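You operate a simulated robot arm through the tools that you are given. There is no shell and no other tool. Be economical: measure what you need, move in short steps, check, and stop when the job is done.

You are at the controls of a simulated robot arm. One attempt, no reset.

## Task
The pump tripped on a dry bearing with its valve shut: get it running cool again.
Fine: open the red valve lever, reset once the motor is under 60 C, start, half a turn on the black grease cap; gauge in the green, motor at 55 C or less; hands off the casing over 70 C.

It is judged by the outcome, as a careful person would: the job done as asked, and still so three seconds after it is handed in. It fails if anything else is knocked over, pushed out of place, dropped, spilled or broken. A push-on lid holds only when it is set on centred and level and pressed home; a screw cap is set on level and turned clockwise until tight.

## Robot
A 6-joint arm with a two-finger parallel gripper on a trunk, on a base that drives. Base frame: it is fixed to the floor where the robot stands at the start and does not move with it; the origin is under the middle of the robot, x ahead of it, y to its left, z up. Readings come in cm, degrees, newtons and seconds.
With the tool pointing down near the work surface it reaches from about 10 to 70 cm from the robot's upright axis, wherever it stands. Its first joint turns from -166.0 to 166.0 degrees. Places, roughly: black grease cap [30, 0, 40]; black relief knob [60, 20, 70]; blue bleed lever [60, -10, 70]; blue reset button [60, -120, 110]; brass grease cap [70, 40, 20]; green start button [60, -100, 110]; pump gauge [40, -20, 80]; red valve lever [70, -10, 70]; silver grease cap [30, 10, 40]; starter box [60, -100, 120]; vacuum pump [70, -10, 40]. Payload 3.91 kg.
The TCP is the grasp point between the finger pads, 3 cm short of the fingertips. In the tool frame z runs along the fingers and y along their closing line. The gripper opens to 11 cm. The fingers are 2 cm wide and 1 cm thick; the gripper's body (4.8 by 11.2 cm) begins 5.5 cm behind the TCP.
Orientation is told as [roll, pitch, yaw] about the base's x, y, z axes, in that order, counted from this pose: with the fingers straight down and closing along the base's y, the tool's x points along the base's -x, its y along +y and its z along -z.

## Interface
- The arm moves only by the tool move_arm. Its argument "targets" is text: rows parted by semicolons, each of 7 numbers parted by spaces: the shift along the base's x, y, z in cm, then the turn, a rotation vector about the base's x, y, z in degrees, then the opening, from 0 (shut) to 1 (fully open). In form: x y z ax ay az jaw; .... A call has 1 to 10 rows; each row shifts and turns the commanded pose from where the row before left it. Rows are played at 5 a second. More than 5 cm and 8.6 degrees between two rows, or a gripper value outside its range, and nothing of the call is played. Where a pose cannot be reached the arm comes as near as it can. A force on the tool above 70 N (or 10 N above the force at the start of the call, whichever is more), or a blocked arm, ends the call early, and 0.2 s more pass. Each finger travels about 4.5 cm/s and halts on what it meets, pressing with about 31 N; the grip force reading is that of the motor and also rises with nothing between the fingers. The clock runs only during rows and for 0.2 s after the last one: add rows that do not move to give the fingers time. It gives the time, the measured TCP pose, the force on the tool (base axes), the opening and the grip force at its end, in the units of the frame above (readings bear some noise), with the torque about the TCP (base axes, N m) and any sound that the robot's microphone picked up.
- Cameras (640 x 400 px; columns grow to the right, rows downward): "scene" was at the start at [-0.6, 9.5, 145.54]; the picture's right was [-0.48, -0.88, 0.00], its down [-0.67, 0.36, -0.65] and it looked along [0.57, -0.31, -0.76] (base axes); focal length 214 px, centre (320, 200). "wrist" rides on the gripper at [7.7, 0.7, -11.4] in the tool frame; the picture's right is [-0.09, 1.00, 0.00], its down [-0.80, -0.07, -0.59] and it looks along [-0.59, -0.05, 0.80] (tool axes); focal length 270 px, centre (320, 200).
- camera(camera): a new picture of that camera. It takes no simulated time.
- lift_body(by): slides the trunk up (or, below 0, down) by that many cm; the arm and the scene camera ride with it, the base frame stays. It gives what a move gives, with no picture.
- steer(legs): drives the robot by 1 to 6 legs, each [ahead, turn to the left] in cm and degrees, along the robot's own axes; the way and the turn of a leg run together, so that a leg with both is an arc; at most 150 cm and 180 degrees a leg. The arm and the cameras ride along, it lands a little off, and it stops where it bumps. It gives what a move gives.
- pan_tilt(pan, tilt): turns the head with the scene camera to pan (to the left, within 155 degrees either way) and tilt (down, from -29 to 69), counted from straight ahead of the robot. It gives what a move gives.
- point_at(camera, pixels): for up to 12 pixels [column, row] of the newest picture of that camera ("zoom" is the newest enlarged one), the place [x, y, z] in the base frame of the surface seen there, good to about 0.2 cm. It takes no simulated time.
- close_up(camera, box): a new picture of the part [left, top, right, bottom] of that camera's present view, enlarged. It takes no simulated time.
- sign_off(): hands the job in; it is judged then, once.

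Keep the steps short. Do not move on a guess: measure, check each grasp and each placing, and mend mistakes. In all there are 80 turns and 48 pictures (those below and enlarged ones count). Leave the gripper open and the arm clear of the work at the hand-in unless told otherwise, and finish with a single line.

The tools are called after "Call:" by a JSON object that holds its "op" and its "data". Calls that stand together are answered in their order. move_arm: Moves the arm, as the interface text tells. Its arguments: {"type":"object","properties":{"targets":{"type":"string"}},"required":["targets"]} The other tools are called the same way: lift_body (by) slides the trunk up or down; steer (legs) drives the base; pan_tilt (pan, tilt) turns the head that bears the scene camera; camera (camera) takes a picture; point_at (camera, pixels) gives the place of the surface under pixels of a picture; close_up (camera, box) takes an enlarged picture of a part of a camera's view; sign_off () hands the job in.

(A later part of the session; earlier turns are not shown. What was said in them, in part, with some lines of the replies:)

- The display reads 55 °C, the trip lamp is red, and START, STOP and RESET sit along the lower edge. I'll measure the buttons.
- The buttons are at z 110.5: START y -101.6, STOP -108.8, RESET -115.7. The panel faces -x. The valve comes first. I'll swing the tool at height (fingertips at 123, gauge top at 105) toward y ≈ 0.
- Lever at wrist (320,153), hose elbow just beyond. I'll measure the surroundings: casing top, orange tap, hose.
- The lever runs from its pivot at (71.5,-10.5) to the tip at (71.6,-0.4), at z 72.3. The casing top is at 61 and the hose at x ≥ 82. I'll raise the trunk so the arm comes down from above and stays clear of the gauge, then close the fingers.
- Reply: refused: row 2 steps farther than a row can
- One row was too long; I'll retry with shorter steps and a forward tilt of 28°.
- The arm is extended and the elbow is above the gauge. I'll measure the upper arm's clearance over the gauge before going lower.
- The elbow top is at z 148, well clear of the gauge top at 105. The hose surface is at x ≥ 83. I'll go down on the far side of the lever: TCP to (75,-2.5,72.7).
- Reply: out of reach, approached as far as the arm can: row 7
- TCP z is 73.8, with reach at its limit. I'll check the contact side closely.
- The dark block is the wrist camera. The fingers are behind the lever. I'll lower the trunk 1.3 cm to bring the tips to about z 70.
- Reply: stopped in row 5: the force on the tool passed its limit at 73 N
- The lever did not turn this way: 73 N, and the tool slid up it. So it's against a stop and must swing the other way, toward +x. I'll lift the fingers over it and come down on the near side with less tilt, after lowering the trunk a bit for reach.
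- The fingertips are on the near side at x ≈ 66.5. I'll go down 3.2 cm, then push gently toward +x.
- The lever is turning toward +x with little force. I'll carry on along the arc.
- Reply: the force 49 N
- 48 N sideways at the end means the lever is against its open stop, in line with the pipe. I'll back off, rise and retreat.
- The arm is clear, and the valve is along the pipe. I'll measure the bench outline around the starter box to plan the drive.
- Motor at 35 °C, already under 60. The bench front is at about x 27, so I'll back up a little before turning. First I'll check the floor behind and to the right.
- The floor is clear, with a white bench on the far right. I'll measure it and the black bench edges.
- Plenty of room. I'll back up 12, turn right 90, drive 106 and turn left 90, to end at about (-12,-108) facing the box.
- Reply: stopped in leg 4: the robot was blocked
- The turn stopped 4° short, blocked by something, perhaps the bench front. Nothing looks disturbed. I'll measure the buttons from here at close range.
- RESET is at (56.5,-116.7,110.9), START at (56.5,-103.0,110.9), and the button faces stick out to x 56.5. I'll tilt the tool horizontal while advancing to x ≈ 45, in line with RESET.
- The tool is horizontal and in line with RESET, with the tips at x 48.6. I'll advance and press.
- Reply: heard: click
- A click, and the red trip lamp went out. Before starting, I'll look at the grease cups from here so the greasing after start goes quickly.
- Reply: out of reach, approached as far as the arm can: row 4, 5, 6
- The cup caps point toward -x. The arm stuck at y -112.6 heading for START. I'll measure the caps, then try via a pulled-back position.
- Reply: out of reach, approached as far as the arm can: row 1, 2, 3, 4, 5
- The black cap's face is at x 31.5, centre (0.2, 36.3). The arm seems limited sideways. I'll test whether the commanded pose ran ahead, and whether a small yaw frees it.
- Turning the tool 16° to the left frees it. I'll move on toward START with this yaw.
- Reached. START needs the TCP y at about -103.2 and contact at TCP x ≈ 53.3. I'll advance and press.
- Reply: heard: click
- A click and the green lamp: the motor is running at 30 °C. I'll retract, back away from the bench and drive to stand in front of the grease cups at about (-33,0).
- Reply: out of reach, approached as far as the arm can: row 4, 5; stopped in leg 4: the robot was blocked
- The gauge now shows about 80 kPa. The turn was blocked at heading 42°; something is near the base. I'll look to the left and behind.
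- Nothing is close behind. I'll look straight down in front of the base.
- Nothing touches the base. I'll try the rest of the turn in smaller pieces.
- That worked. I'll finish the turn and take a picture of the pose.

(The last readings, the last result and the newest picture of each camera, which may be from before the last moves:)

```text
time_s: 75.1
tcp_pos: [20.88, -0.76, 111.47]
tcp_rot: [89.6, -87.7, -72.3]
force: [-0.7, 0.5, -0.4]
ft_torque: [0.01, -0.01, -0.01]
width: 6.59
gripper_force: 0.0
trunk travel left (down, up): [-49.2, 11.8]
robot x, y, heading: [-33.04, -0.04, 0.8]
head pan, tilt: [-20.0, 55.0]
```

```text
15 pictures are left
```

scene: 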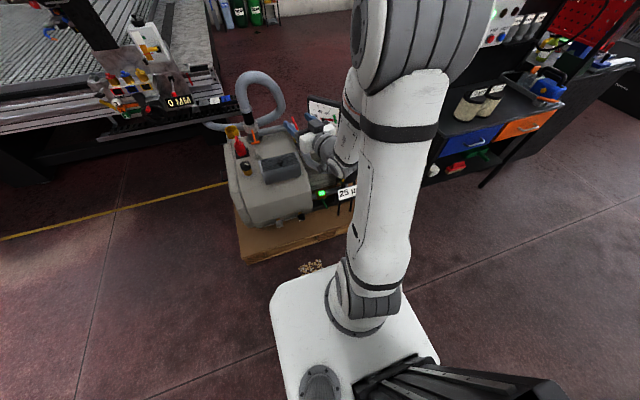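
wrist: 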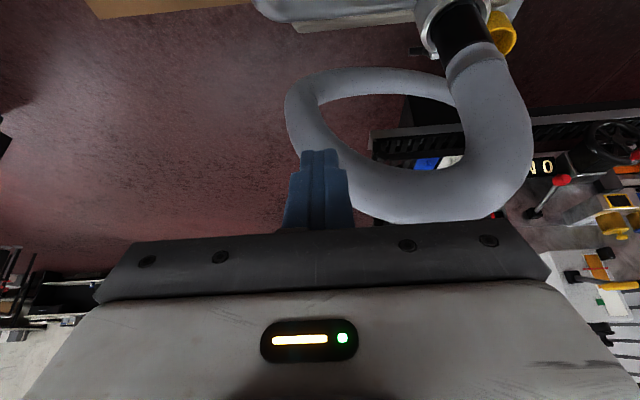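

There's something at (310,267) in front of the pallet. I'll zoom in and measure, along with the elbow position.

Call:
{"op": "close_up", "data": {"camera": "scene", "box": [220, 80, 400, 290]}}

Call:
{"op": "point_at", "data": {"camera": "scene", "pixels": [[310, 267], [300, 275], [420, 60], [350, 120], [320, 150], [310, 170], [400, 150], [380, 250], [350, 190], [325, 110], [250, 260]]}}

```text
1.90 times, centred on (310, 185) of scene
```

zoom: 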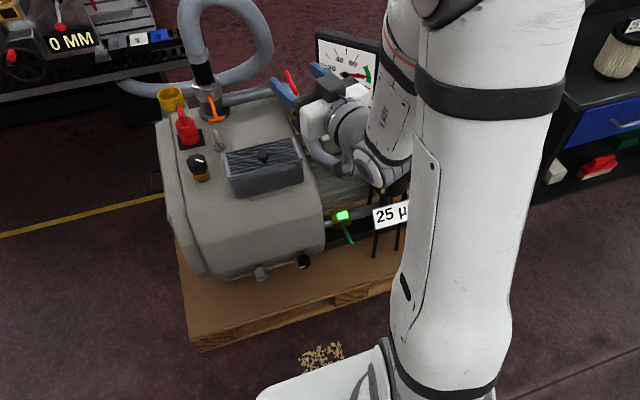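

```text
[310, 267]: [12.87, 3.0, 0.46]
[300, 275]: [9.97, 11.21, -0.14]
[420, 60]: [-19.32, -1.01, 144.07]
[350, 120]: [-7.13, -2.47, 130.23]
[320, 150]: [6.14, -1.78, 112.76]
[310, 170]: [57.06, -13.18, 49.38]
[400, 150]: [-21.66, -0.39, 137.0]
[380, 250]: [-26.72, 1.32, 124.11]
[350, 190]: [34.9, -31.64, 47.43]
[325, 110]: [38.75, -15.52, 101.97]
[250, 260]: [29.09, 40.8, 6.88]
```

The pile on the floor at (13,3) was under the robot at the start; not mine to touch. A level straight-ahead tool needs the TCP at least 7 cm right of the robot axis, so I'll shift the robot to y ≈ +12.

Call:
{"op": "steer", "data": {"legs": [[0, -50], [-15.6, 0], [0, 49], [6, 0]]}}

Call:
{"op": "move_arm", "data": {"targets": "0 0 0 0 0 -6 0.6;0 -2 0 0 0 -6 0.6;0 -2 0 0 0 -5.6 0.6;0 -2 0 0 0 0 0.6;0 0 0 0 0 0 0.6"}}

Call:
{"op": "pan_tilt", "data": {"pan": -45, "tilt": 30}}

Call:
{"op": "camera", "data": {"camera": "scene"}}

```text
time_s: 81.6
tcp_pos: [16.98, 10.92, 111.45]
tcp_rot: [87.9, -87.8, -70.5]
force: [-0.4, 0.3, -0.5]
ft_torque: [-0.02, -0.03, 0.03]
width: 6.59
gripper_force: 0.1
trunk travel left (down, up): [-49.2, 11.8]
robot x, y, heading: [-37.57, 11.79, 1.0]
head pan, tilt: [-20.0, 55.0]
```

```text
time_s: 82.8
tcp_pos: [17.07, 2.48, 111.63]
tcp_rot: [89.9, -87.9, -89.9]
force: [-0.5, 0.5, -0.1]
ft_torque: [0.01, 0.01, 0.01]
width: 6.58
gripper_force: 0.0
out of reach, approached as far as the arm can: row 1, 2, 3
trunk travel left (down, up): [-49.2, 11.8]
robot x, y, heading: [-37.58, 11.97, 1.2]
head pan, tilt: [-20.0, 55.0]
```

```text
time_s: 83.7
tcp_pos: [17.13, 2.5, 111.68]
tcp_rot: [89.5, -87.8, -89.8]
force: [-0.6, -1.0, 0.1]
ft_torque: [-0.01, 0.0, 0.0]
width: 6.61
gripper_force: 0.1
trunk travel left (down, up): [-49.2, 11.8]
robot x, y, heading: [-37.48, 11.46, 1.1]
head pan, tilt: [-45.0, 30.0]
```

```text
13 pictures are left
```

scene: 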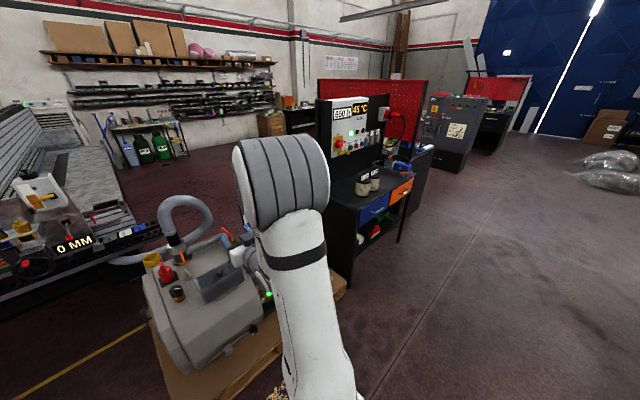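

The display shows about 45 °C with the motor running, so the cap should be done soon. The tool now points straight at +x. I'll lower the trunk.

Call:
{"op": "lift_body", "data": {"by": -48}}

Call:
{"op": "move_arm", "data": {"targets": "0 -0.5 -4.8 0 -2.2 0 0.6;0 -0.5 -4.8 0 0 0 0.6;0 -0.5 -4.8 0 0 0 0.6;0 -0.5 -4.8 0 0 0 0.6;0 -0.3 -4.5 0 0 0 0.6;0 0 -3.6 0 0 0 0.6"}}

Call:
{"op": "camera", "data": {"camera": "wrist"}}

```text
refused: -48 is not a number from -40 to 40
```

```text
time_s: 85.1
tcp_pos: [25.16, -7.41, 95.54]
tcp_rot: [116.9, -85.8, -116.7]
force: [-1.0, 0.7, -0.1]
ft_torque: [0.0, 0.0, -0.01]
width: 6.59
gripper_force: 0.0
out of reach, approached as far as the arm can: row 1, 2, 3, 4, 5, 6
trunk travel left (down, up): [-49.2, 11.8]
robot x, y, heading: [-37.7, 11.12, 1.3]
head pan, tilt: [-45.0, 30.0]
```

```text
12 pictures are left
```

wrist: 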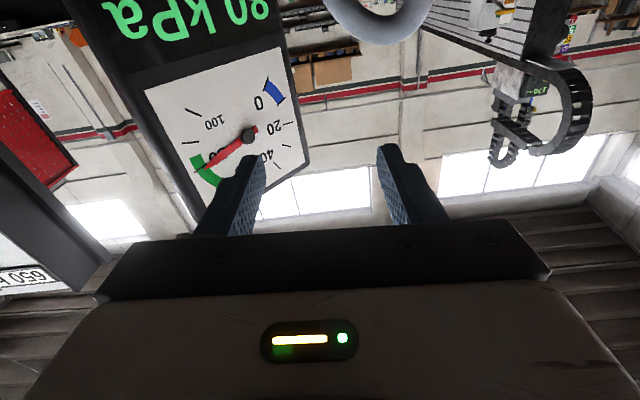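

The lift was refused (limit 40), so the arm drifted toward the gauge without touching it. I'll back away and restore the straight pose first.

Call:
{"op": "move_arm", "data": {"targets": "-2 2 2 0 0 0 0.6;-2 2 4 0 0 0 0.6;-1 2 4 0 0 0 0.6;0 2 4 0 0 0 0.6;0 1 2.5 0 0 0 0.6"}}

Call:
{"op": "lift_body", "data": {"by": -40}}

```text
time_s: 86.3
tcp_pos: [20.85, 0.55, 113.23]
tcp_rot: [135.1, -87.0, -135.2]
force: [0.1, 0.2, 0.0]
ft_torque: [0.0, 0.01, -0.02]
width: 6.64
gripper_force: 0.0
out of reach, approached as far as the arm can: row 1
trunk travel left (down, up): [-49.2, 11.8]
robot x, y, heading: [-37.72, 11.06, 1.5]
head pan, tilt: [-45.0, 30.0]
```

```text
time_s: 90.1
tcp_pos: [20.85, 0.56, 73.2]
tcp_rot: [135.2, -86.9, -135.4]
force: [-0.2, 0.5, 0.1]
ft_torque: [-0.02, 0.0, -0.03]
width: 6.62
gripper_force: 0.1
trunk travel left (down, up): [-9.2, 51.8]
robot x, y, heading: [-37.52, 12.12, 1.5]
head pan, tilt: [-45.0, 30.0]
```

The pose is straight, 2° nose-up. I'll lower the last 9 cm and then bring the arm down.

Call:
{"op": "lift_body", "data": {"by": -9}}

Call:
{"op": "move_arm", "data": {"targets": "0 0 -4 0 2.2 0 0.6;0 0 -4.8 0 0 0 0.6;0 0 -4.8 0 0 0 0.6;0 0 -4.8 0 0 0 0.6"}}

```text
time_s: 91.3
tcp_pos: [20.94, 0.63, 64.18]
tcp_rot: [135.3, -86.9, -135.4]
force: [-0.1, -0.4, -0.3]
ft_torque: [0.03, 0.06, 0.01]
width: 6.59
gripper_force: 0.1
trunk travel left (down, up): [-0.2, 60.8]
robot x, y, heading: [-37.79, 11.61, 1.3]
head pan, tilt: [-45.0, 30.0]
```

```text
time_s: 92.3
tcp_pos: [23.44, -2.5, 49.98]
tcp_rot: [84.7, -85.8, -84.4]
force: [0.7, 0.0, 0.4]
ft_torque: [-0.01, 0.04, -0.02]
width: 6.62
gripper_force: 0.0
out of reach, approached as far as the arm can: row 2, 3, 4
trunk travel left (down, up): [-0.2, 60.8]
robot x, y, heading: [-37.5, 11.56, 1.2]
head pan, tilt: [-45.0, 30.0]
```

Too close for the arm at this height. I'll back the robot up 7 cm, extend and go on down.

Call:
{"op": "steer", "data": {"legs": [[-7, 0]]}}

Call:
{"op": "move_arm", "data": {"targets": "4 0.5 0 0 0 0 0.6;4 0.5 -2 0 0 0 0.6;1 0.5 -4 0 0 0 0.6;0 0.5 -4 0 0 0 0.6;0 0.3 -3.6 0 0 0 0.6;0 0 0 0 0 0 0.6"}}

Call:
{"op": "camera", "data": {"camera": "wrist"}}

```text
time_s: 93.4
tcp_pos: [16.4, -2.64, 49.93]
tcp_rot: [84.2, -85.7, -84.0]
force: [0.0, -0.7, -0.1]
ft_torque: [0.0, 0.03, 0.01]
width: 6.61
gripper_force: 0.0
trunk travel left (down, up): [-0.2, 60.8]
robot x, y, heading: [-45.1, 11.47, 1.0]
head pan, tilt: [-45.0, 30.0]
```

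```text
time_s: 94.8
tcp_pos: [26.06, -0.58, 36.5]
tcp_rot: [84.9, -84.6, -84.5]
force: [-0.1, 0.2, 0.4]
ft_torque: [-0.02, 0.01, 0.01]
width: 6.57
gripper_force: 0.1
out of reach, approached as far as the arm can: row 5
trunk travel left (down, up): [-0.2, 60.8]
robot x, y, heading: [-44.6, 11.44, 1.1]
head pan, tilt: [-45.0, 30.0]
```

```text
11 pictures are left
```

wrist: 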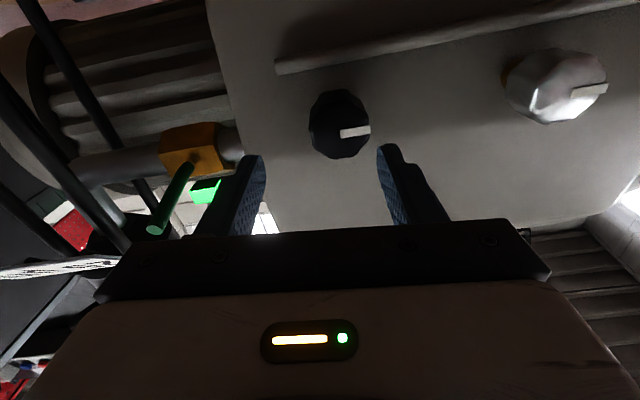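

The wrist view shows the black cap at (340,125), its white mark pointing right (+y), and the silver cap at (555,85). I'll measure the cap.

Call:
{"op": "point_at", "data": {"camera": "wrist", "pixels": [[340, 125], [328, 125], [340, 110], [340, 150], [315, 125], [365, 130], [340, 95], [312, 135], [300, 70], [262, 165]]}}

```text
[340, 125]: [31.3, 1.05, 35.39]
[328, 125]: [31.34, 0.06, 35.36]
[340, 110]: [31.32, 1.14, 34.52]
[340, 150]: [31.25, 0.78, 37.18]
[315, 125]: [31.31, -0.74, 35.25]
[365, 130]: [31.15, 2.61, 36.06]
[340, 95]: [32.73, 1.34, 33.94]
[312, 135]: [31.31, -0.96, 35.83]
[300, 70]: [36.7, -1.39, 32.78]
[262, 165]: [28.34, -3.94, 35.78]
```

The cap's face is at x 31.3, centred at about (0.7, 36.0), radius about 1.9. The TCP is at (26.06,-0.58,36.5), pointing straight at +x. I'll align, slide over it to TCP x 32, and close.

Call:
{"op": "move_arm", "data": {"targets": "0 1.2 -0.5 0 0 0 0.6;1.5 0 0 0 0 0 0.6;1.5 0 0 0 0 0 0.6;1.5 0 0 0 0 0 0.6;1.4 0 0 0 0 0 0.6;0 0 0 0 0 0 0.6"}}

Call:
{"op": "camera", "data": {"camera": "wrist"}}

```text
time_s: 96.2
tcp_pos: [32.17, -1.0, 36.3]
tcp_rot: [83.8, -85.9, -82.5]
force: [-6.9, 20.4, 3.7]
ft_torque: [0.17, 0.11, 0.81]
width: 7.62
gripper_force: 10.3
out of reach, approached as far as the arm can: row 1, 3, 5
trunk travel left (down, up): [-0.2, 60.8]
robot x, y, heading: [-44.6, 11.55, 1.1]
head pan, tilt: [-45.0, 30.0]
```

```text
10 pictures are left
```

wrist: 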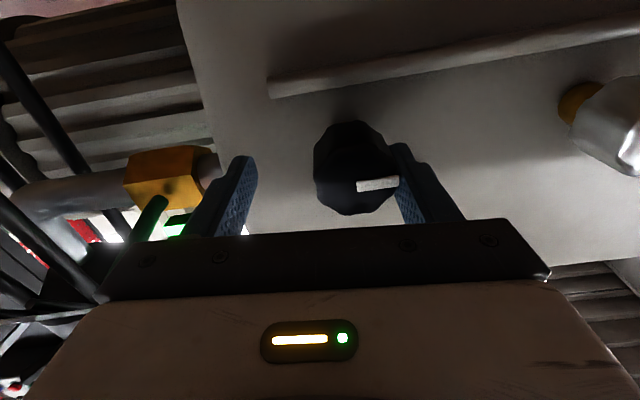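

The arm could not shift left; the right finger leans on the cap (20 N). I'll back off straight and move the robot about 4 cm further left.

Call:
{"op": "move_arm", "data": {"targets": "0 -1 0 0 0 0 0.6;-2 0 0 0 0 0 0.6;-3 0 0 0 0 0 0.6;-1 0 0 0 0 0 0.6"}}

Call:
{"op": "steer", "data": {"legs": [[-6, 0], [0, -40], [-6.5, 0], [0, 39], [9, 0]]}}

Call:
{"op": "camera", "data": {"camera": "wrist"}}

```text
time_s: 97.2
tcp_pos: [26.18, -2.4, 36.37]
tcp_rot: [84.2, -85.1, -83.7]
force: [-0.4, 0.4, 0.7]
ft_torque: [-0.01, -0.01, 0.01]
width: 6.61
gripper_force: 0.2
trunk travel left (down, up): [-0.2, 60.8]
robot x, y, heading: [-44.76, 11.44, 1.2]
head pan, tilt: [-45.0, 30.0]
```

```text
time_s: 103.1
tcp_pos: [23.96, 0.1, 36.4]
tcp_rot: [84.4, -84.9, -85.3]
force: [-0.8, 0.1, -0.2]
ft_torque: [0.03, 0.0, 0.0]
width: 6.63
gripper_force: 0.1
trunk travel left (down, up): [-0.2, 60.8]
robot x, y, heading: [-46.74, 15.16, 0.3]
head pan, tilt: [-45.0, 30.0]
```

```text
9 pictures are left
```

wrist: 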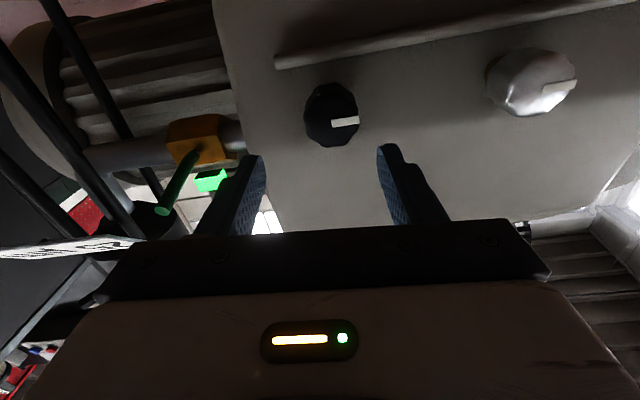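

Now the TCP is at (23.96,0.1,36.4). I'll re-measure the cap's edges.

Call:
{"op": "point_at", "data": {"camera": "wrist", "pixels": [[308, 115], [325, 118], [332, 100], [332, 142], [352, 112], [352, 135], [345, 122], [320, 90]]}}

Call:
{"op": "move_arm", "data": {"targets": "0 0.6 -0.4 0 0 0 0.7;2.7 0 0 0 0 0 0.7;2.7 0 0 0 0 0 0.7;0 0 0 0 0 0 0.7"}}

```text
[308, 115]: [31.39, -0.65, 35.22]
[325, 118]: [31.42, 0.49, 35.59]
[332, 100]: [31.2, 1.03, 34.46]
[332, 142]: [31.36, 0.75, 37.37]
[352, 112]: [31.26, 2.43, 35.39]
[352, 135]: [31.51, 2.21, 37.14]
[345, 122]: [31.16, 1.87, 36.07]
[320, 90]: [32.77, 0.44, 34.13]
```

```text
time_s: 104.1
tcp_pos: [29.23, 0.7, 36.09]
tcp_rot: [84.3, -85.0, -84.8]
force: [1.1, 0.0, 0.5]
ft_torque: [-0.01, -0.01, -0.02]
width: 7.68
gripper_force: 0.0
trunk travel left (down, up): [-0.2, 60.8]
robot x, y, heading: [-46.86, 15.13, 0.0]
head pan, tilt: [-45.0, 30.0]
```

The cap centre is about (0.9, 36.0). I'll slide on to x 32 and close.

Call:
{"op": "move_arm", "data": {"targets": "1.4 0.2 0 0 0 0 0.7;1.4 0 0 0 0 0 0.7;0 0 0 0 0 0 0.3;0 0 0 0 0 0 0.1;0 0 0 0 0 0 0.1;0 0 0 0 0 0 0.1"}}

Call:
{"op": "camera", "data": {"camera": "wrist"}}

```text
time_s: 105.5
tcp_pos: [32.11, 0.84, 36.15]
tcp_rot: [83.9, -85.1, -83.6]
force: [-0.8, 34.4, 2.0]
ft_torque: [0.14, -0.47, 0.81]
width: 4.15
gripper_force: 45.1
out of reach, approached as far as the arm can: row 2
trunk travel left (down, up): [-0.2, 60.8]
robot x, y, heading: [-46.41, 15.09, 0.3]
head pan, tilt: [-45.0, 30.0]
```

```text
8 pictures are left
```

wrist: 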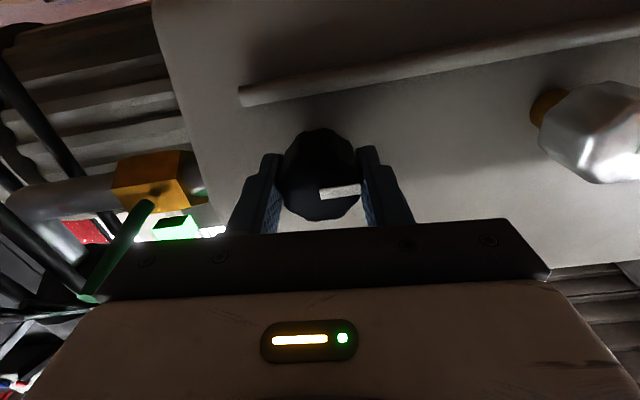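

The cap is gripped at width 4.15, with 34 N side load, so I'll ease +0.3 in y and begin turning clockwise (positive about +x).

Call:
{"op": "move_arm", "data": {"targets": "0 0.3 0 0 0 0 0.1;0 0 0 5 0 0 0.1;0 0 0 8 0 0 0.1;0 0 0 8 0 0 0.1"}}

```text
time_s: 106.5
tcp_pos: [32.04, 0.81, 36.12]
tcp_rot: [88.3, -64.1, -88.2]
force: [-1.9, 25.5, 4.6]
ft_torque: [0.03, -0.13, 0.89]
width: 4.12
gripper_force: 45.1
trunk travel left (down, up): [-0.2, 60.8]
robot x, y, heading: [-46.36, 14.89, -0.1]
head pan, tilt: [-45.0, 30.0]
```

It turns freely: 21° so far, torque small. I'll keep going.

Call:
{"op": "move_arm", "data": {"targets": "0 0 0 8 0 0 0.1;0 0 0 8 0 0 0.1;0 0 0 8 0 0 0.1;0 0 0 8 0 0 0.1;0 0 0 8 0 0 0.1;0 0 0 8 0 0 0.1;0 0 0 8 0 0 0.1;0 0 0 8 0 0 0.1"}}

Call:
{"op": "camera", "data": {"camera": "wrist"}}

```text
time_s: 108.3
tcp_pos: [32.1, 0.7, 36.05]
tcp_rot: [89.2, 0.0, -89.6]
force: [12.3, 15.6, -1.3]
ft_torque: [0.0, -0.13, -0.28]
width: 4.14
gripper_force: 44.9
trunk travel left (down, up): [-0.2, 60.8]
robot x, y, heading: [-46.55, 14.91, -0.1]
head pan, tilt: [-45.0, 30.0]
```

```text
7 pictures are left
```

wrist: 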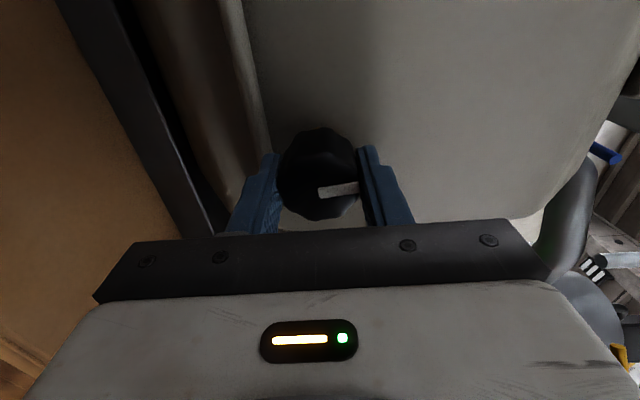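

The white mark moves with the fingers; 85° done. 95° more to go.

Call:
{"op": "move_arm", "data": {"targets": "0 0 0 8 0 0 0.1;0 0 0 8 0 0 0.1;0 0 0 8 0 0 0.1;0 0 0 8 0 0 0.1;0 0 0 8 0 0 0.1;0 0 0 8 0 0 0.1;0 0 0 8 0 0 0.1;0 0 0 8 0 0 0.1;0 0 0 8 0 0 0.1;0 0 0 8 0 0 0.1"}}

Call:
{"op": "move_arm", "data": {"targets": "0 0 0 8 0 0 0.1;0 0 0 7 0 0 0.1;0 0 0 0 0 0 0.1"}}

Call:
{"op": "camera", "data": {"camera": "wrist"}}

```text
time_s: 110.5
tcp_pos: [32.11, 0.74, 35.87]
tcp_rot: [89.8, 80.1, -89.2]
force: [-9.9, 13.7, -14.5]
ft_torque: [-0.05, 1.45, 0.45]
width: 4.13
gripper_force: 45.1
trunk travel left (down, up): [-0.2, 60.8]
robot x, y, heading: [-46.9, 15.02, 0.0]
head pan, tilt: [-45.0, 30.0]
```

```text
time_s: 111.3
tcp_pos: [32.04, 0.89, 35.87]
tcp_rot: [-92.1, 84.9, 88.9]
force: [-18.0, 25.8, -20.6]
ft_torque: [-0.04, -0.28, 0.63]
width: 4.12
gripper_force: 44.9
trunk travel left (down, up): [-0.2, 60.8]
robot x, y, heading: [-46.77, 14.92, 0.0]
head pan, tilt: [-45.0, 30.0]
```

```text
6 pictures are left
```

wrist: 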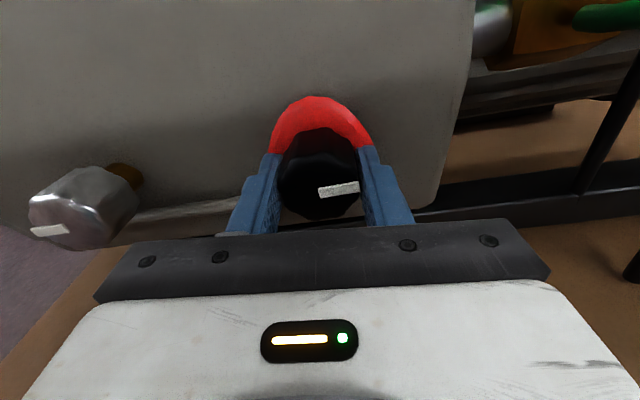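

180° turned; the mark followed all the way and now faces -y. A red arc shows above the cap. I'll release, back straight off and look.

Call:
{"op": "move_arm", "data": {"targets": "0 0 0 0 0 0 0.3;0 0 0 0 0 0 0.7;0 0 0 0 0 0 0.7;-2 0 0 0 0 0 0.7;-3 0 0 0 0 0 0.7;-3 0 0 0 0 0 0.7"}}

Call:
{"op": "camera", "data": {"camera": "wrist"}}

```text
time_s: 112.7
tcp_pos: [23.86, 0.72, 36.03]
tcp_rot: [-95.9, 85.0, 85.0]
force: [-0.3, -0.4, 0.0]
ft_torque: [0.03, -0.01, 0.03]
width: 7.69
gripper_force: 0.1
trunk travel left (down, up): [-0.2, 60.8]
robot x, y, heading: [-46.61, 14.68, -0.0]
head pan, tilt: [-45.0, 30.0]
```

```text
5 pictures are left
```

wrist: 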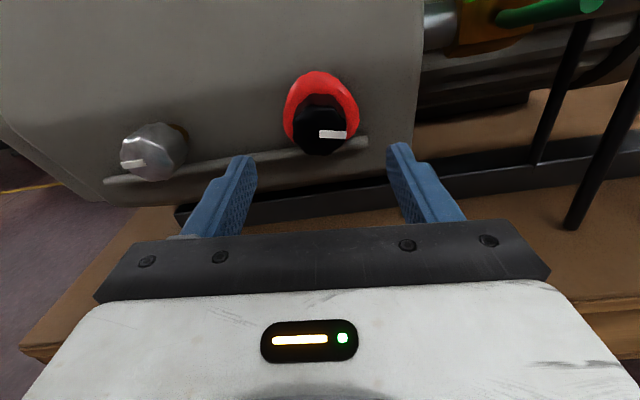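

The cap's mark now points the other way, with a fresh red grease ring round the collar. I'll back the robot away, open the gripper fully, and read the temperature and gauge.

Call:
{"op": "steer", "data": {"legs": [[-20, 0]]}}

Call:
{"op": "move_arm", "data": {"targets": "0 0 0 0 0 0 1;0 0 0 0 0 0 1;0 0 0 0 0 0 1;0 0 0 0 0 0 1"}}

Call:
{"op": "pan_tilt", "data": {"pan": -38, "tilt": 5}}

Call:
{"op": "camera", "data": {"camera": "scene"}}

```text
time_s: 114.3
tcp_pos: [3.84, 0.52, 36.15]
tcp_rot: [-95.3, 85.0, 85.4]
force: [0.9, -0.3, 0.9]
ft_torque: [-0.02, 0.02, 0.03]
width: 7.73
gripper_force: 0.0
trunk travel left (down, up): [-0.2, 60.8]
robot x, y, heading: [-66.63, 15.16, -0.3]
head pan, tilt: [-45.0, 30.0]
```

```text
time_s: 115.3
tcp_pos: [3.88, 0.53, 36.12]
tcp_rot: [-95.3, 85.1, 85.4]
force: [0.1, 0.5, -0.3]
ft_torque: [0.0, 0.03, -0.01]
width: 10.99
gripper_force: 0.0
trunk travel left (down, up): [-0.2, 60.8]
robot x, y, heading: [-66.76, 15.06, -0.2]
head pan, tilt: [-45.0, 30.0]
```

```text
time_s: 116.2
tcp_pos: [3.7, 0.59, 36.09]
tcp_rot: [-95.3, 85.0, 85.4]
force: [0.0, 0.1, -0.4]
ft_torque: [0.02, 0.0, 0.02]
width: 11.01
gripper_force: 0.2
trunk travel left (down, up): [-0.2, 60.8]
robot x, y, heading: [-66.94, 15.0, -0.2]
head pan, tilt: [-38.0, 5.0]
```

```text
4 pictures are left
```

scene: 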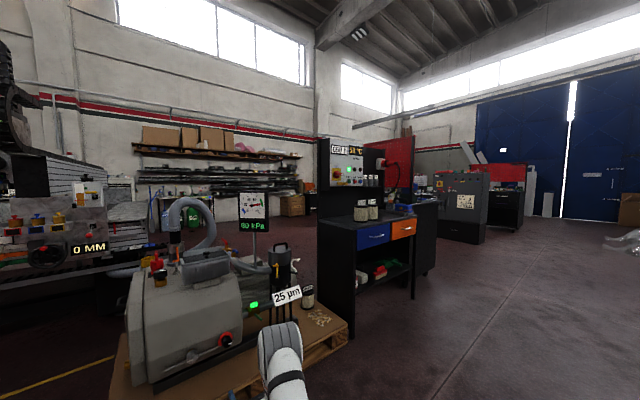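

The gauge is at about (254,207) and the display at about (357,151). I'll enlarge an area that covers both.

Call:
{"op": "close_up", "data": {"camera": "scene", "box": [230, 130, 380, 240]}}

```text
3.64 times, centred on (305, 185) of scene
```

zoom: 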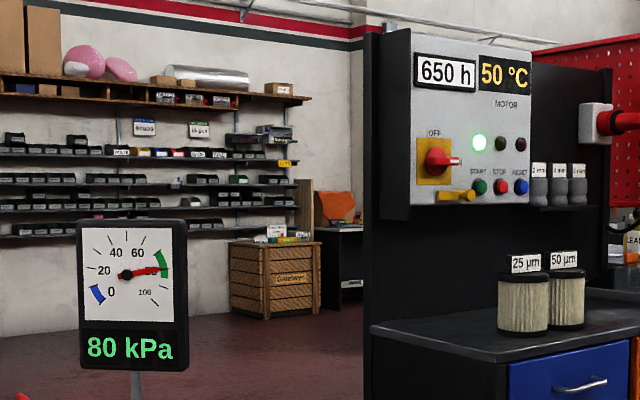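

50 °C, 80 kPa in the green, running. I'll wait some seconds to see whether it stays.

Call:
{"op": "move_arm", "data": {"targets": "0 0 0 0 0 0 1;0 0 0 0 0 0 1;0 0 0 0 0 0 1;0 0 0 0 0 0 1;0 0 0 0 0 0 1;0 0 0 0 0 0 1;0 0 0 0 0 0 1;0 0 0 0 0 0 1;0 0 0 0 0 0 1;0 0 0 0 0 0 1"}}

Call:
{"op": "move_arm", "data": {"targets": "0 0 0 0 0 0 1;0 0 0 0 0 0 1;0 0 0 0 0 0 1;0 0 0 0 0 0 1;0 0 0 0 0 0 1;0 0 0 0 0 0 1;0 0 0 0 0 0 1;0 0 0 0 0 0 1;0 0 0 0 0 0 1;0 0 0 0 0 0 1"}}

Call:
{"op": "move_arm", "data": {"targets": "0 0 0 0 0 0 1;0 0 0 0 0 0 1;0 0 0 0 0 0 1;0 0 0 0 0 0 1;0 0 0 0 0 0 1;0 0 0 0 0 0 1;0 0 0 0 0 0 1;0 0 0 0 0 0 1;0 0 0 0 0 0 1;0 0 0 0 0 0 1"}}

Call:
{"op": "close_up", "data": {"camera": "scene", "box": [230, 130, 380, 240]}}

```text
time_s: 118.4
tcp_pos: [3.81, 0.65, 36.01]
tcp_rot: [-95.3, 85.0, 85.4]
force: [0.4, 0.4, -0.1]
ft_torque: [-0.01, 0.0, -0.04]
width: 11.03
gripper_force: 0.1
trunk travel left (down, up): [-0.2, 60.8]
robot x, y, heading: [-66.8, 14.72, 0.1]
head pan, tilt: [-38.0, 5.0]
```

```text
time_s: 120.6
tcp_pos: [3.72, 0.71, 35.92]
tcp_rot: [-95.2, 85.0, 85.5]
force: [0.9, -0.2, -0.4]
ft_torque: [-0.03, 0.01, -0.03]
width: 11.02
gripper_force: 0.1
trunk travel left (down, up): [-0.2, 60.8]
robot x, y, heading: [-66.55, 15.12, 0.1]
head pan, tilt: [-38.0, 5.0]
```

```text
time_s: 122.8
tcp_pos: [3.83, 0.59, 36.1]
tcp_rot: [-95.3, 84.9, 85.4]
force: [1.2, -1.3, -0.3]
ft_torque: [0.02, 0.04, -0.01]
width: 11.0
gripper_force: 0.1
trunk travel left (down, up): [-0.2, 60.8]
robot x, y, heading: [-66.74, 14.88, 0.2]
head pan, tilt: [-38.0, 5.0]
```

```text
3.64 times, centred on (305, 185) of scene
```

zoom: 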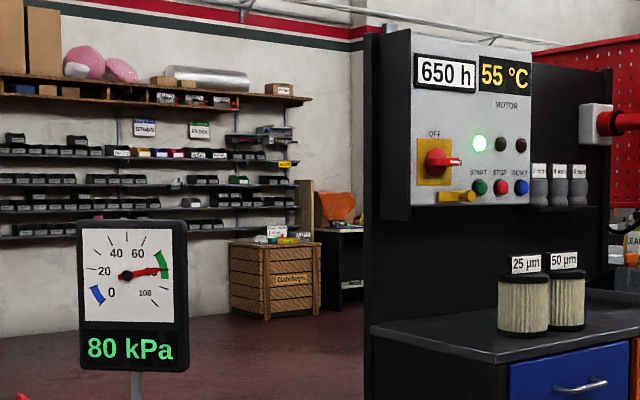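

The display went from 50 to 55 (it appears to step by 5). I need the trend, so I'll wait about 18 s more with the arm still.

Call:
{"op": "move_arm", "data": {"targets": "0 0 0 0 0 0 1;0 0 0 0 0 0 1;0 0 0 0 0 0 1;0 0 0 0 0 0 1;0 0 0 0 0 0 1;0 0 0 0 0 0 1;0 0 0 0 0 0 1;0 0 0 0 0 0 1;0 0 0 0 0 0 1;0 0 0 0 0 0 1"}}

Call:
{"op": "move_arm", "data": {"targets": "0 0 0 0 0 0 1;0 0 0 0 0 0 1;0 0 0 0 0 0 1;0 0 0 0 0 0 1;0 0 0 0 0 0 1;0 0 0 0 0 0 1;0 0 0 0 0 0 1;0 0 0 0 0 0 1;0 0 0 0 0 0 1;0 0 0 0 0 0 1"}}

Call:
{"op": "move_arm", "data": {"targets": "0 0 0 0 0 0 1;0 0 0 0 0 0 1;0 0 0 0 0 0 1;0 0 0 0 0 0 1;0 0 0 0 0 0 1;0 0 0 0 0 0 1;0 0 0 0 0 0 1;0 0 0 0 0 0 1;0 0 0 0 0 0 1;0 0 0 0 0 0 1"}}

Call:
{"op": "move_arm", "data": {"targets": "0 0 0 0 0 0 1;0 0 0 0 0 0 1;0 0 0 0 0 0 1;0 0 0 0 0 0 1;0 0 0 0 0 0 1;0 0 0 0 0 0 1;0 0 0 0 0 0 1;0 0 0 0 0 0 1;0 0 0 0 0 0 1;0 0 0 0 0 0 1"}}

Call:
{"op": "move_arm", "data": {"targets": "0 0 0 0 0 0 1;0 0 0 0 0 0 1;0 0 0 0 0 0 1;0 0 0 0 0 0 1;0 0 0 0 0 0 1;0 0 0 0 0 0 1;0 0 0 0 0 0 1;0 0 0 0 0 0 1;0 0 0 0 0 0 1;0 0 0 0 0 0 1"}}

Call:
{"op": "move_arm", "data": {"targets": "0 0 0 0 0 0 1;0 0 0 0 0 0 1;0 0 0 0 0 0 1;0 0 0 0 0 0 1;0 0 0 0 0 0 1;0 0 0 0 0 0 1;0 0 0 0 0 0 1;0 0 0 0 0 0 1;0 0 0 0 0 0 1;0 0 0 0 0 0 1"}}

Call:
{"op": "move_arm", "data": {"targets": "0 0 0 0 0 0 1;0 0 0 0 0 0 1;0 0 0 0 0 0 1;0 0 0 0 0 0 1;0 0 0 0 0 0 1;0 0 0 0 0 0 1;0 0 0 0 0 0 1;0 0 0 0 0 0 1;0 0 0 0 0 0 1;0 0 0 0 0 0 1"}}

Call:
{"op": "move_arm", "data": {"targets": "0 0 0 0 0 0 1;0 0 0 0 0 0 1;0 0 0 0 0 0 1;0 0 0 0 0 0 1;0 0 0 0 0 0 1;0 0 0 0 0 0 1;0 0 0 0 0 0 1;0 0 0 0 0 0 1;0 0 0 0 0 0 1;0 0 0 0 0 0 1"}}

Call:
{"op": "close_up", "data": {"camera": "scene", "box": [200, 130, 400, 390]}}

```text
time_s: 125.0
tcp_pos: [3.79, 0.66, 36.0]
tcp_rot: [-95.4, 85.0, 85.4]
force: [0.0, -0.4, 0.2]
ft_torque: [-0.03, 0.0, 0.0]
width: 11.02
gripper_force: 0.0
trunk travel left (down, up): [-0.2, 60.8]
robot x, y, heading: [-66.72, 14.94, -0.1]
head pan, tilt: [-38.0, 5.0]
```

```text
time_s: 127.2
tcp_pos: [3.87, 0.71, 36.13]
tcp_rot: [-95.2, 85.0, 85.4]
force: [0.2, 0.3, 0.2]
ft_torque: [-0.02, 0.01, -0.02]
width: 11.01
gripper_force: 0.1
trunk travel left (down, up): [-0.2, 60.8]
robot x, y, heading: [-66.98, 15.12, 0.1]
head pan, tilt: [-38.0, 5.0]
```

```text
time_s: 129.4
tcp_pos: [3.73, 0.59, 36.01]
tcp_rot: [-95.3, 84.9, 85.4]
force: [0.1, 0.7, 0.0]
ft_torque: [0.03, 0.04, -0.01]
width: 11.0
gripper_force: 0.0
trunk travel left (down, up): [-0.2, 60.8]
robot x, y, heading: [-66.97, 14.73, 0.0]
head pan, tilt: [-38.0, 5.0]
```

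```text
time_s: 131.6
tcp_pos: [3.89, 0.62, 36.01]
tcp_rot: [-95.3, 85.0, 85.4]
force: [0.2, 0.4, -0.2]
ft_torque: [-0.03, 0.02, 0.01]
width: 10.98
gripper_force: 0.0
trunk travel left (down, up): [-0.2, 60.8]
robot x, y, heading: [-67.1, 15.01, -0.4]
head pan, tilt: [-38.0, 5.0]
```

```text
time_s: 133.8
tcp_pos: [3.81, 0.59, 35.97]
tcp_rot: [-95.3, 85.0, 85.4]
force: [-0.1, -0.5, 0.0]
ft_torque: [0.0, 0.01, 0.01]
width: 11.01
gripper_force: 0.0
trunk travel left (down, up): [-0.2, 60.8]
robot x, y, heading: [-66.4, 14.65, 0.2]
head pan, tilt: [-38.0, 5.0]
```

```text
time_s: 136.0
tcp_pos: [3.76, 0.56, 36.11]
tcp_rot: [-95.3, 84.9, 85.4]
force: [0.3, -0.5, -0.1]
ft_torque: [0.01, 0.0, -0.03]
width: 10.99
gripper_force: 0.0
trunk travel left (down, up): [-0.2, 60.8]
robot x, y, heading: [-67.27, 14.95, 0.1]
head pan, tilt: [-38.0, 5.0]
```

```text
time_s: 138.2
tcp_pos: [3.79, 0.65, 36.07]
tcp_rot: [-95.3, 85.1, 85.4]
force: [-0.2, 0.2, -0.4]
ft_torque: [0.01, 0.02, 0.01]
width: 10.99
gripper_force: 0.0
trunk travel left (down, up): [-0.2, 60.8]
robot x, y, heading: [-67.07, 15.22, -0.1]
head pan, tilt: [-38.0, 5.0]
```

```text
time_s: 140.4
tcp_pos: [3.82, 0.59, 36.11]
tcp_rot: [-95.3, 85.0, 85.4]
force: [-0.5, 0.2, 0.7]
ft_torque: [0.02, -0.03, -0.04]
width: 11.01
gripper_force: 0.0
trunk travel left (down, up): [-0.2, 60.8]
robot x, y, heading: [-66.92, 14.74, -0.1]
head pan, tilt: [-38.0, 5.0]
```

```text
1.54 times, centred on (300, 260) of scene
```

zoom: 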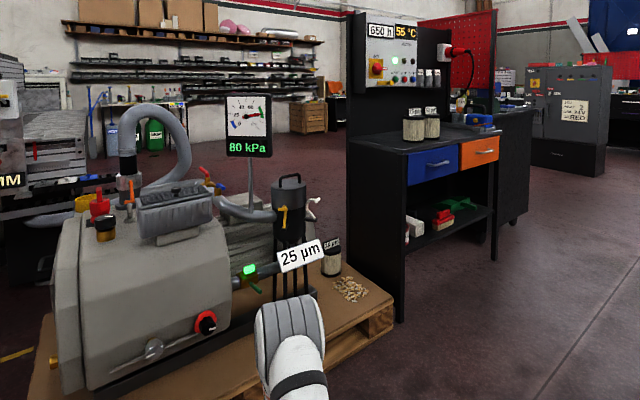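

Still 55 after 18 s, so it's flattening, but I need to be sure it isn't climbing. I'll wait longer before another reading.

Call:
{"op": "move_arm", "data": {"targets": "0 0 0 0 0 0 1;0 0 0 0 0 0 1;0 0 0 0 0 0 1;0 0 0 0 0 0 1;0 0 0 0 0 0 1;0 0 0 0 0 0 1;0 0 0 0 0 0 1;0 0 0 0 0 0 1;0 0 0 0 0 0 1;0 0 0 0 0 0 1"}}

Call:
{"op": "move_arm", "data": {"targets": "0 0 0 0 0 0 1;0 0 0 0 0 0 1;0 0 0 0 0 0 1;0 0 0 0 0 0 1;0 0 0 0 0 0 1;0 0 0 0 0 0 1;0 0 0 0 0 0 1;0 0 0 0 0 0 1;0 0 0 0 0 0 1;0 0 0 0 0 0 1"}}

Call:
{"op": "move_arm", "data": {"targets": "0 0 0 0 0 0 1;0 0 0 0 0 0 1;0 0 0 0 0 0 1;0 0 0 0 0 0 1;0 0 0 0 0 0 1;0 0 0 0 0 0 1;0 0 0 0 0 0 1;0 0 0 0 0 0 1;0 0 0 0 0 0 1;0 0 0 0 0 0 1"}}

Call:
{"op": "move_arm", "data": {"targets": "0 0 0 0 0 0 1;0 0 0 0 0 0 1;0 0 0 0 0 0 1;0 0 0 0 0 0 1;0 0 0 0 0 0 1;0 0 0 0 0 0 1;0 0 0 0 0 0 1;0 0 0 0 0 0 1;0 0 0 0 0 0 1;0 0 0 0 0 0 1"}}

Call:
{"op": "move_arm", "data": {"targets": "0 0 0 0 0 0 1;0 0 0 0 0 0 1;0 0 0 0 0 0 1;0 0 0 0 0 0 1;0 0 0 0 0 0 1;0 0 0 0 0 0 1;0 0 0 0 0 0 1;0 0 0 0 0 0 1;0 0 0 0 0 0 1;0 0 0 0 0 0 1"}}

Call:
{"op": "move_arm", "data": {"targets": "0 0 0 0 0 0 1;0 0 0 0 0 0 1;0 0 0 0 0 0 1;0 0 0 0 0 0 1;0 0 0 0 0 0 1;0 0 0 0 0 0 1;0 0 0 0 0 0 1;0 0 0 0 0 0 1;0 0 0 0 0 0 1;0 0 0 0 0 0 1"}}

Call:
{"op": "move_arm", "data": {"targets": "0 0 0 0 0 0 1;0 0 0 0 0 0 1;0 0 0 0 0 0 1;0 0 0 0 0 0 1;0 0 0 0 0 0 1;0 0 0 0 0 0 1;0 0 0 0 0 0 1;0 0 0 0 0 0 1;0 0 0 0 0 0 1;0 0 0 0 0 0 1"}}

Call:
{"op": "move_arm", "data": {"targets": "0 0 0 0 0 0 1;0 0 0 0 0 0 1;0 0 0 0 0 0 1;0 0 0 0 0 0 1;0 0 0 0 0 0 1;0 0 0 0 0 0 1;0 0 0 0 0 0 1;0 0 0 0 0 0 1;0 0 0 0 0 0 1;0 0 0 0 0 0 1"}}

Call:
{"op": "move_arm", "data": {"targets": "0 0 0 0 0 0 1;0 0 0 0 0 0 1;0 0 0 0 0 0 1;0 0 0 0 0 0 1;0 0 0 0 0 0 1;0 0 0 0 0 0 1;0 0 0 0 0 0 1;0 0 0 0 0 0 1;0 0 0 0 0 0 1;0 0 0 0 0 0 1"}}

Call:
{"op": "move_arm", "data": {"targets": "0 0 0 0 0 0 1;0 0 0 0 0 0 1;0 0 0 0 0 0 1;0 0 0 0 0 0 1;0 0 0 0 0 0 1;0 0 0 0 0 0 1;0 0 0 0 0 0 1;0 0 0 0 0 0 1;0 0 0 0 0 0 1;0 0 0 0 0 0 1"}}

Call:
{"op": "close_up", "data": {"camera": "scene", "box": [180, 130, 380, 360]}}

```text
time_s: 142.6
tcp_pos: [3.81, 0.56, 35.97]
tcp_rot: [-95.4, 85.1, 85.4]
force: [0.5, -0.5, 0.4]
ft_torque: [0.03, 0.01, -0.01]
width: 11.0
gripper_force: 0.0
trunk travel left (down, up): [-0.2, 60.8]
robot x, y, heading: [-66.95, 14.98, -0.1]
head pan, tilt: [-38.0, 5.0]
```

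```text
time_s: 144.8
tcp_pos: [3.86, 0.54, 35.97]
tcp_rot: [-95.3, 85.1, 85.4]
force: [0.5, -1.2, 0.1]
ft_torque: [-0.02, -0.04, 0.01]
width: 10.98
gripper_force: 0.0
trunk travel left (down, up): [-0.2, 60.8]
robot x, y, heading: [-66.98, 15.18, -0.1]
head pan, tilt: [-38.0, 5.0]
```

```text
time_s: 147.0
tcp_pos: [3.9, 0.63, 36.08]
tcp_rot: [-95.3, 84.9, 85.4]
force: [0.5, -0.1, -0.1]
ft_torque: [-0.01, 0.0, 0.02]
width: 11.0
gripper_force: 0.0
trunk travel left (down, up): [-0.2, 60.8]
robot x, y, heading: [-66.47, 15.03, 0.1]
head pan, tilt: [-38.0, 5.0]
```

```text
time_s: 149.2
tcp_pos: [3.92, 0.49, 36.08]
tcp_rot: [-95.3, 85.0, 85.4]
force: [0.0, 0.7, 1.4]
ft_torque: [0.0, -0.01, 0.05]
width: 11.0
gripper_force: 0.0
trunk travel left (down, up): [-0.2, 60.8]
robot x, y, heading: [-66.6, 15.24, 0.0]
head pan, tilt: [-38.0, 5.0]
```

```text
time_s: 151.4
tcp_pos: [3.63, 0.57, 36.02]
tcp_rot: [-95.4, 85.0, 85.4]
force: [0.8, -0.2, -0.5]
ft_torque: [-0.01, 0.0, -0.01]
width: 11.0
gripper_force: 0.0
trunk travel left (down, up): [-0.2, 60.8]
robot x, y, heading: [-66.92, 14.93, 0.2]
head pan, tilt: [-38.0, 5.0]
```

```text
time_s: 153.6
tcp_pos: [3.75, 0.56, 36.12]
tcp_rot: [-95.3, 85.0, 85.5]
force: [0.1, 0.5, -0.6]
ft_torque: [0.01, 0.0, -0.03]
width: 11.0
gripper_force: 0.0
trunk travel left (down, up): [-0.2, 60.8]
robot x, y, heading: [-66.72, 14.76, -0.0]
head pan, tilt: [-38.0, 5.0]
```

```text
time_s: 155.8
tcp_pos: [3.84, 0.62, 36.12]
tcp_rot: [-95.3, 85.0, 85.3]
force: [0.9, 0.5, -0.4]
ft_torque: [0.0, 0.02, 0.04]
width: 10.98
gripper_force: 0.0
trunk travel left (down, up): [-0.2, 60.8]
robot x, y, heading: [-66.66, 14.9, -0.1]
head pan, tilt: [-38.0, 5.0]
```

```text
time_s: 158.0
tcp_pos: [3.75, 0.56, 35.97]
tcp_rot: [-95.3, 85.0, 85.4]
force: [-0.6, 0.0, 0.3]
ft_torque: [0.01, 0.02, 0.0]
width: 11.0
gripper_force: 0.0
trunk travel left (down, up): [-0.2, 60.8]
robot x, y, heading: [-66.57, 14.98, 0.2]
head pan, tilt: [-38.0, 5.0]
```

```text
time_s: 160.2
tcp_pos: [3.88, 0.52, 35.92]
tcp_rot: [-95.3, 85.0, 85.4]
force: [0.4, 0.1, 0.2]
ft_torque: [0.02, 0.01, 0.0]
width: 11.0
gripper_force: 0.0
trunk travel left (down, up): [-0.2, 60.8]
robot x, y, heading: [-67.02, 14.8, 0.3]
head pan, tilt: [-38.0, 5.0]
```

```text
time_s: 162.4
tcp_pos: [3.81, 0.6, 36.03]
tcp_rot: [-95.3, 85.0, 85.3]
force: [-0.6, -0.5, 0.2]
ft_torque: [-0.02, -0.02, 0.01]
width: 10.98
gripper_force: 0.1
trunk travel left (down, up): [-0.2, 60.8]
robot x, y, heading: [-66.55, 15.13, -0.1]
head pan, tilt: [-38.0, 5.0]
```

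```text
1.74 times, centred on (280, 245) of scene
```

zoom: 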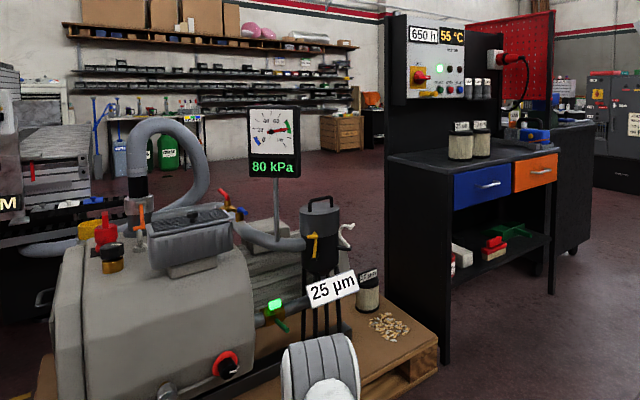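

It has been steady at 55 °C for 40 s, with 80 kPa and the green lamp on. I'll wait another 30 s and then take one last sharp reading of the display and gauge.

Call:
{"op": "move_arm", "data": {"targets": "0 0 0 0 0 0 1;0 0 0 0 0 0 1;0 0 0 0 0 0 1;0 0 0 0 0 0 1;0 0 0 0 0 0 1;0 0 0 0 0 0 1;0 0 0 0 0 0 1;0 0 0 0 0 0 1;0 0 0 0 0 0 1;0 0 0 0 0 0 1"}}

Call:
{"op": "move_arm", "data": {"targets": "0 0 0 0 0 0 1;0 0 0 0 0 0 1;0 0 0 0 0 0 1;0 0 0 0 0 0 1;0 0 0 0 0 0 1;0 0 0 0 0 0 1;0 0 0 0 0 0 1;0 0 0 0 0 0 1;0 0 0 0 0 0 1;0 0 0 0 0 0 1"}}

Call:
{"op": "move_arm", "data": {"targets": "0 0 0 0 0 0 1;0 0 0 0 0 0 1;0 0 0 0 0 0 1;0 0 0 0 0 0 1;0 0 0 0 0 0 1;0 0 0 0 0 0 1;0 0 0 0 0 0 1;0 0 0 0 0 0 1;0 0 0 0 0 0 1;0 0 0 0 0 0 1"}}

Call:
{"op": "move_arm", "data": {"targets": "0 0 0 0 0 0 1;0 0 0 0 0 0 1;0 0 0 0 0 0 1;0 0 0 0 0 0 1;0 0 0 0 0 0 1;0 0 0 0 0 0 1;0 0 0 0 0 0 1;0 0 0 0 0 0 1;0 0 0 0 0 0 1;0 0 0 0 0 0 1"}}

Call:
{"op": "move_arm", "data": {"targets": "0 0 0 0 0 0 1;0 0 0 0 0 0 1;0 0 0 0 0 0 1;0 0 0 0 0 0 1;0 0 0 0 0 0 1;0 0 0 0 0 0 1;0 0 0 0 0 0 1;0 0 0 0 0 0 1;0 0 0 0 0 0 1;0 0 0 0 0 0 1"}}

Call:
{"op": "move_arm", "data": {"targets": "0 0 0 0 0 0 1;0 0 0 0 0 0 1;0 0 0 0 0 0 1;0 0 0 0 0 0 1;0 0 0 0 0 0 1;0 0 0 0 0 0 1;0 0 0 0 0 0 1;0 0 0 0 0 0 1;0 0 0 0 0 0 1;0 0 0 0 0 0 1"}}

Call:
{"op": "move_arm", "data": {"targets": "0 0 0 0 0 0 1;0 0 0 0 0 0 1;0 0 0 0 0 0 1;0 0 0 0 0 0 1;0 0 0 0 0 0 1;0 0 0 0 0 0 1;0 0 0 0 0 0 1;0 0 0 0 0 0 1;0 0 0 0 0 0 1;0 0 0 0 0 0 1"}}

Call:
{"op": "move_arm", "data": {"targets": "0 0 0 0 0 0 1;0 0 0 0 0 0 1;0 0 0 0 0 0 1;0 0 0 0 0 0 1;0 0 0 0 0 0 1;0 0 0 0 0 0 1;0 0 0 0 0 0 1;0 0 0 0 0 0 1;0 0 0 0 0 0 1;0 0 0 0 0 0 1"}}

Call:
{"op": "move_arm", "data": {"targets": "0 0 0 0 0 0 1;0 0 0 0 0 0 1;0 0 0 0 0 0 1;0 0 0 0 0 0 1;0 0 0 0 0 0 1;0 0 0 0 0 0 1;0 0 0 0 0 0 1;0 0 0 0 0 0 1;0 0 0 0 0 0 1;0 0 0 0 0 0 1"}}

Call:
{"op": "move_arm", "data": {"targets": "0 0 0 0 0 0 1;0 0 0 0 0 0 1;0 0 0 0 0 0 1;0 0 0 0 0 0 1;0 0 0 0 0 0 1;0 0 0 0 0 0 1;0 0 0 0 0 0 1;0 0 0 0 0 0 1;0 0 0 0 0 0 1;0 0 0 0 0 0 1"}}

Call:
{"op": "move_arm", "data": {"targets": "0 0 0 0 0 0 1;0 0 0 0 0 0 1;0 0 0 0 0 0 1;0 0 0 0 0 0 1;0 0 0 0 0 0 1;0 0 0 0 0 0 1;0 0 0 0 0 0 1;0 0 0 0 0 0 1;0 0 0 0 0 0 1;0 0 0 0 0 0 1"}}

Call:
{"op": "move_arm", "data": {"targets": "0 0 0 0 0 0 1;0 0 0 0 0 0 1;0 0 0 0 0 0 1;0 0 0 0 0 0 1;0 0 0 0 0 0 1;0 0 0 0 0 0 1;0 0 0 0 0 0 1;0 0 0 0 0 0 1;0 0 0 0 0 0 1;0 0 0 0 0 0 1"}}

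Call:
{"op": "move_arm", "data": {"targets": "0 0 0 0 0 0 1;0 0 0 0 0 0 1;0 0 0 0 0 0 1;0 0 0 0 0 0 1;0 0 0 0 0 0 1;0 0 0 0 0 0 1;0 0 0 0 0 0 1;0 0 0 0 0 0 1;0 0 0 0 0 0 1;0 0 0 0 0 0 1"}}

Call:
{"op": "move_arm", "data": {"targets": "0 0 0 0 0 0 1;0 0 0 0 0 0 1;0 0 0 0 0 0 1;0 0 0 0 0 0 1;0 0 0 0 0 0 1;0 0 0 0 0 0 1;0 0 0 0 0 0 1;0 0 0 0 0 0 1;0 0 0 0 0 0 1;0 0 0 0 0 0 1"}}

Call:
{"op": "close_up", "data": {"camera": "scene", "box": [230, 130, 380, 240]}}

```text
time_s: 164.6
tcp_pos: [3.74, 0.59, 36.01]
tcp_rot: [-95.3, 85.0, 85.4]
force: [0.5, 0.3, -0.8]
ft_torque: [0.0, 0.0, -0.03]
width: 11.01
gripper_force: 0.1
trunk travel left (down, up): [-0.2, 60.8]
robot x, y, heading: [-66.76, 14.84, -0.2]
head pan, tilt: [-38.0, 5.0]
```

```text
time_s: 166.8
tcp_pos: [3.85, 0.56, 36.0]
tcp_rot: [-95.4, 84.9, 85.3]
force: [-0.1, 0.5, 0.0]
ft_torque: [0.0, 0.0, -0.02]
width: 10.98
gripper_force: 0.0
trunk travel left (down, up): [-0.2, 60.8]
robot x, y, heading: [-66.73, 15.04, 0.2]
head pan, tilt: [-38.0, 5.0]
```

```text
time_s: 169.0
tcp_pos: [3.74, 0.49, 36.04]
tcp_rot: [-95.3, 85.0, 85.4]
force: [-0.8, -0.2, -0.4]
ft_torque: [0.0, 0.02, 0.04]
width: 11.02
gripper_force: 0.1
trunk travel left (down, up): [-0.2, 60.8]
robot x, y, heading: [-66.61, 14.86, -0.3]
head pan, tilt: [-38.0, 5.0]
```

```text
time_s: 171.2
tcp_pos: [3.82, 0.6, 36.06]
tcp_rot: [-95.4, 85.0, 85.4]
force: [0.0, -0.4, 0.0]
ft_torque: [0.02, -0.01, 0.03]
width: 11.02
gripper_force: 0.0
trunk travel left (down, up): [-0.2, 60.8]
robot x, y, heading: [-66.62, 14.59, -0.2]
head pan, tilt: [-38.0, 5.0]
```

```text
time_s: 173.4
tcp_pos: [3.78, 0.55, 35.97]
tcp_rot: [-95.3, 85.0, 85.4]
force: [0.4, 0.2, -0.3]
ft_torque: [0.0, -0.02, 0.03]
width: 10.99
gripper_force: 0.0
trunk travel left (down, up): [-0.2, 60.8]
robot x, y, heading: [-66.96, 14.67, -0.0]
head pan, tilt: [-38.0, 5.0]
```

```text
time_s: 175.6
tcp_pos: [3.81, 0.55, 36.06]
tcp_rot: [-95.2, 85.1, 85.4]
force: [-0.5, 1.7, -0.6]
ft_torque: [0.02, 0.02, 0.01]
width: 10.97
gripper_force: 0.1
trunk travel left (down, up): [-0.2, 60.8]
robot x, y, heading: [-67.29, 14.85, 0.1]
head pan, tilt: [-38.0, 5.0]
```

```text
time_s: 177.8
tcp_pos: [3.86, 0.6, 35.96]
tcp_rot: [-95.3, 84.9, 85.4]
force: [1.1, 0.9, -0.7]
ft_torque: [-0.02, 0.0, -0.01]
width: 11.02
gripper_force: 0.0
trunk travel left (down, up): [-0.2, 60.8]
robot x, y, heading: [-66.91, 14.85, -0.0]
head pan, tilt: [-38.0, 5.0]
```

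```text
time_s: 180.0
tcp_pos: [3.85, 0.7, 36.06]
tcp_rot: [-95.3, 85.0, 85.4]
force: [0.3, 0.1, -0.1]
ft_torque: [-0.01, 0.0, 0.01]
width: 11.01
gripper_force: 0.1
trunk travel left (down, up): [-0.2, 60.8]
robot x, y, heading: [-67.04, 14.64, 0.1]
head pan, tilt: [-38.0, 5.0]
```

```text
time_s: 182.2
tcp_pos: [3.75, 0.56, 35.95]
tcp_rot: [-95.3, 85.0, 85.4]
force: [0.0, 0.6, 0.5]
ft_torque: [0.0, 0.02, 0.01]
width: 10.98
gripper_force: 0.1
trunk travel left (down, up): [-0.2, 60.8]
robot x, y, heading: [-66.81, 14.95, -0.0]
head pan, tilt: [-38.0, 5.0]
```

```text
time_s: 184.4
tcp_pos: [3.81, 0.68, 36.05]
tcp_rot: [-95.3, 85.1, 85.4]
force: [-0.9, -0.2, -0.6]
ft_torque: [0.02, -0.01, -0.04]
width: 11.0
gripper_force: 0.1
trunk travel left (down, up): [-0.2, 60.8]
robot x, y, heading: [-66.71, 15.3, -0.0]
head pan, tilt: [-38.0, 5.0]
```

```text
time_s: 186.6
tcp_pos: [3.89, 0.47, 36.04]
tcp_rot: [-95.3, 84.9, 85.4]
force: [-0.2, -0.3, 0.1]
ft_torque: [-0.04, -0.02, 0.0]
width: 11.01
gripper_force: 0.0
trunk travel left (down, up): [-0.2, 60.8]
robot x, y, heading: [-66.67, 15.17, -0.0]
head pan, tilt: [-38.0, 5.0]
```

```text
time_s: 188.8
tcp_pos: [3.77, 0.55, 36.01]
tcp_rot: [-95.3, 84.9, 85.4]
force: [-0.4, -0.7, 0.2]
ft_torque: [0.01, 0.01, -0.04]
width: 10.99
gripper_force: 0.1
trunk travel left (down, up): [-0.2, 60.8]
robot x, y, heading: [-66.71, 14.78, 0.2]
head pan, tilt: [-38.0, 5.0]
```

```text
time_s: 191.0
tcp_pos: [3.79, 0.55, 35.96]
tcp_rot: [-95.3, 85.0, 85.3]
force: [-0.5, 0.2, 0.3]
ft_torque: [0.03, 0.0, 0.01]
width: 11.01
gripper_force: 0.1
trunk travel left (down, up): [-0.2, 60.8]
robot x, y, heading: [-67.09, 14.77, -0.0]
head pan, tilt: [-38.0, 5.0]
```

```text
time_s: 193.2
tcp_pos: [3.76, 0.57, 36.17]
tcp_rot: [-95.3, 85.0, 85.4]
force: [0.6, 0.0, 0.1]
ft_torque: [0.02, -0.01, 0.02]
width: 10.99
gripper_force: 0.0
trunk travel left (down, up): [-0.2, 60.8]
robot x, y, heading: [-66.6, 14.85, -0.1]
head pan, tilt: [-38.0, 5.0]
```

```text
refused: no pictures are left
```

I have no pictures left. The last readings were 80 kPa in the green and 55 °C, unchanged for 40 s. The cap has been turned exactly 180°, and the arm is clear with the gripper open. I'll hand in.

Call:
{"op": "sign_off", "data": {}}

```text
The job is handed in.
```

The pump is running with the valve open and the black cap turned half a turn; last readings, 31 s before hand-in, were 80 kPa (in the green) and 55 °C, right at your limit on a display that seems to step by 5, and red grease showed round the cap collar.
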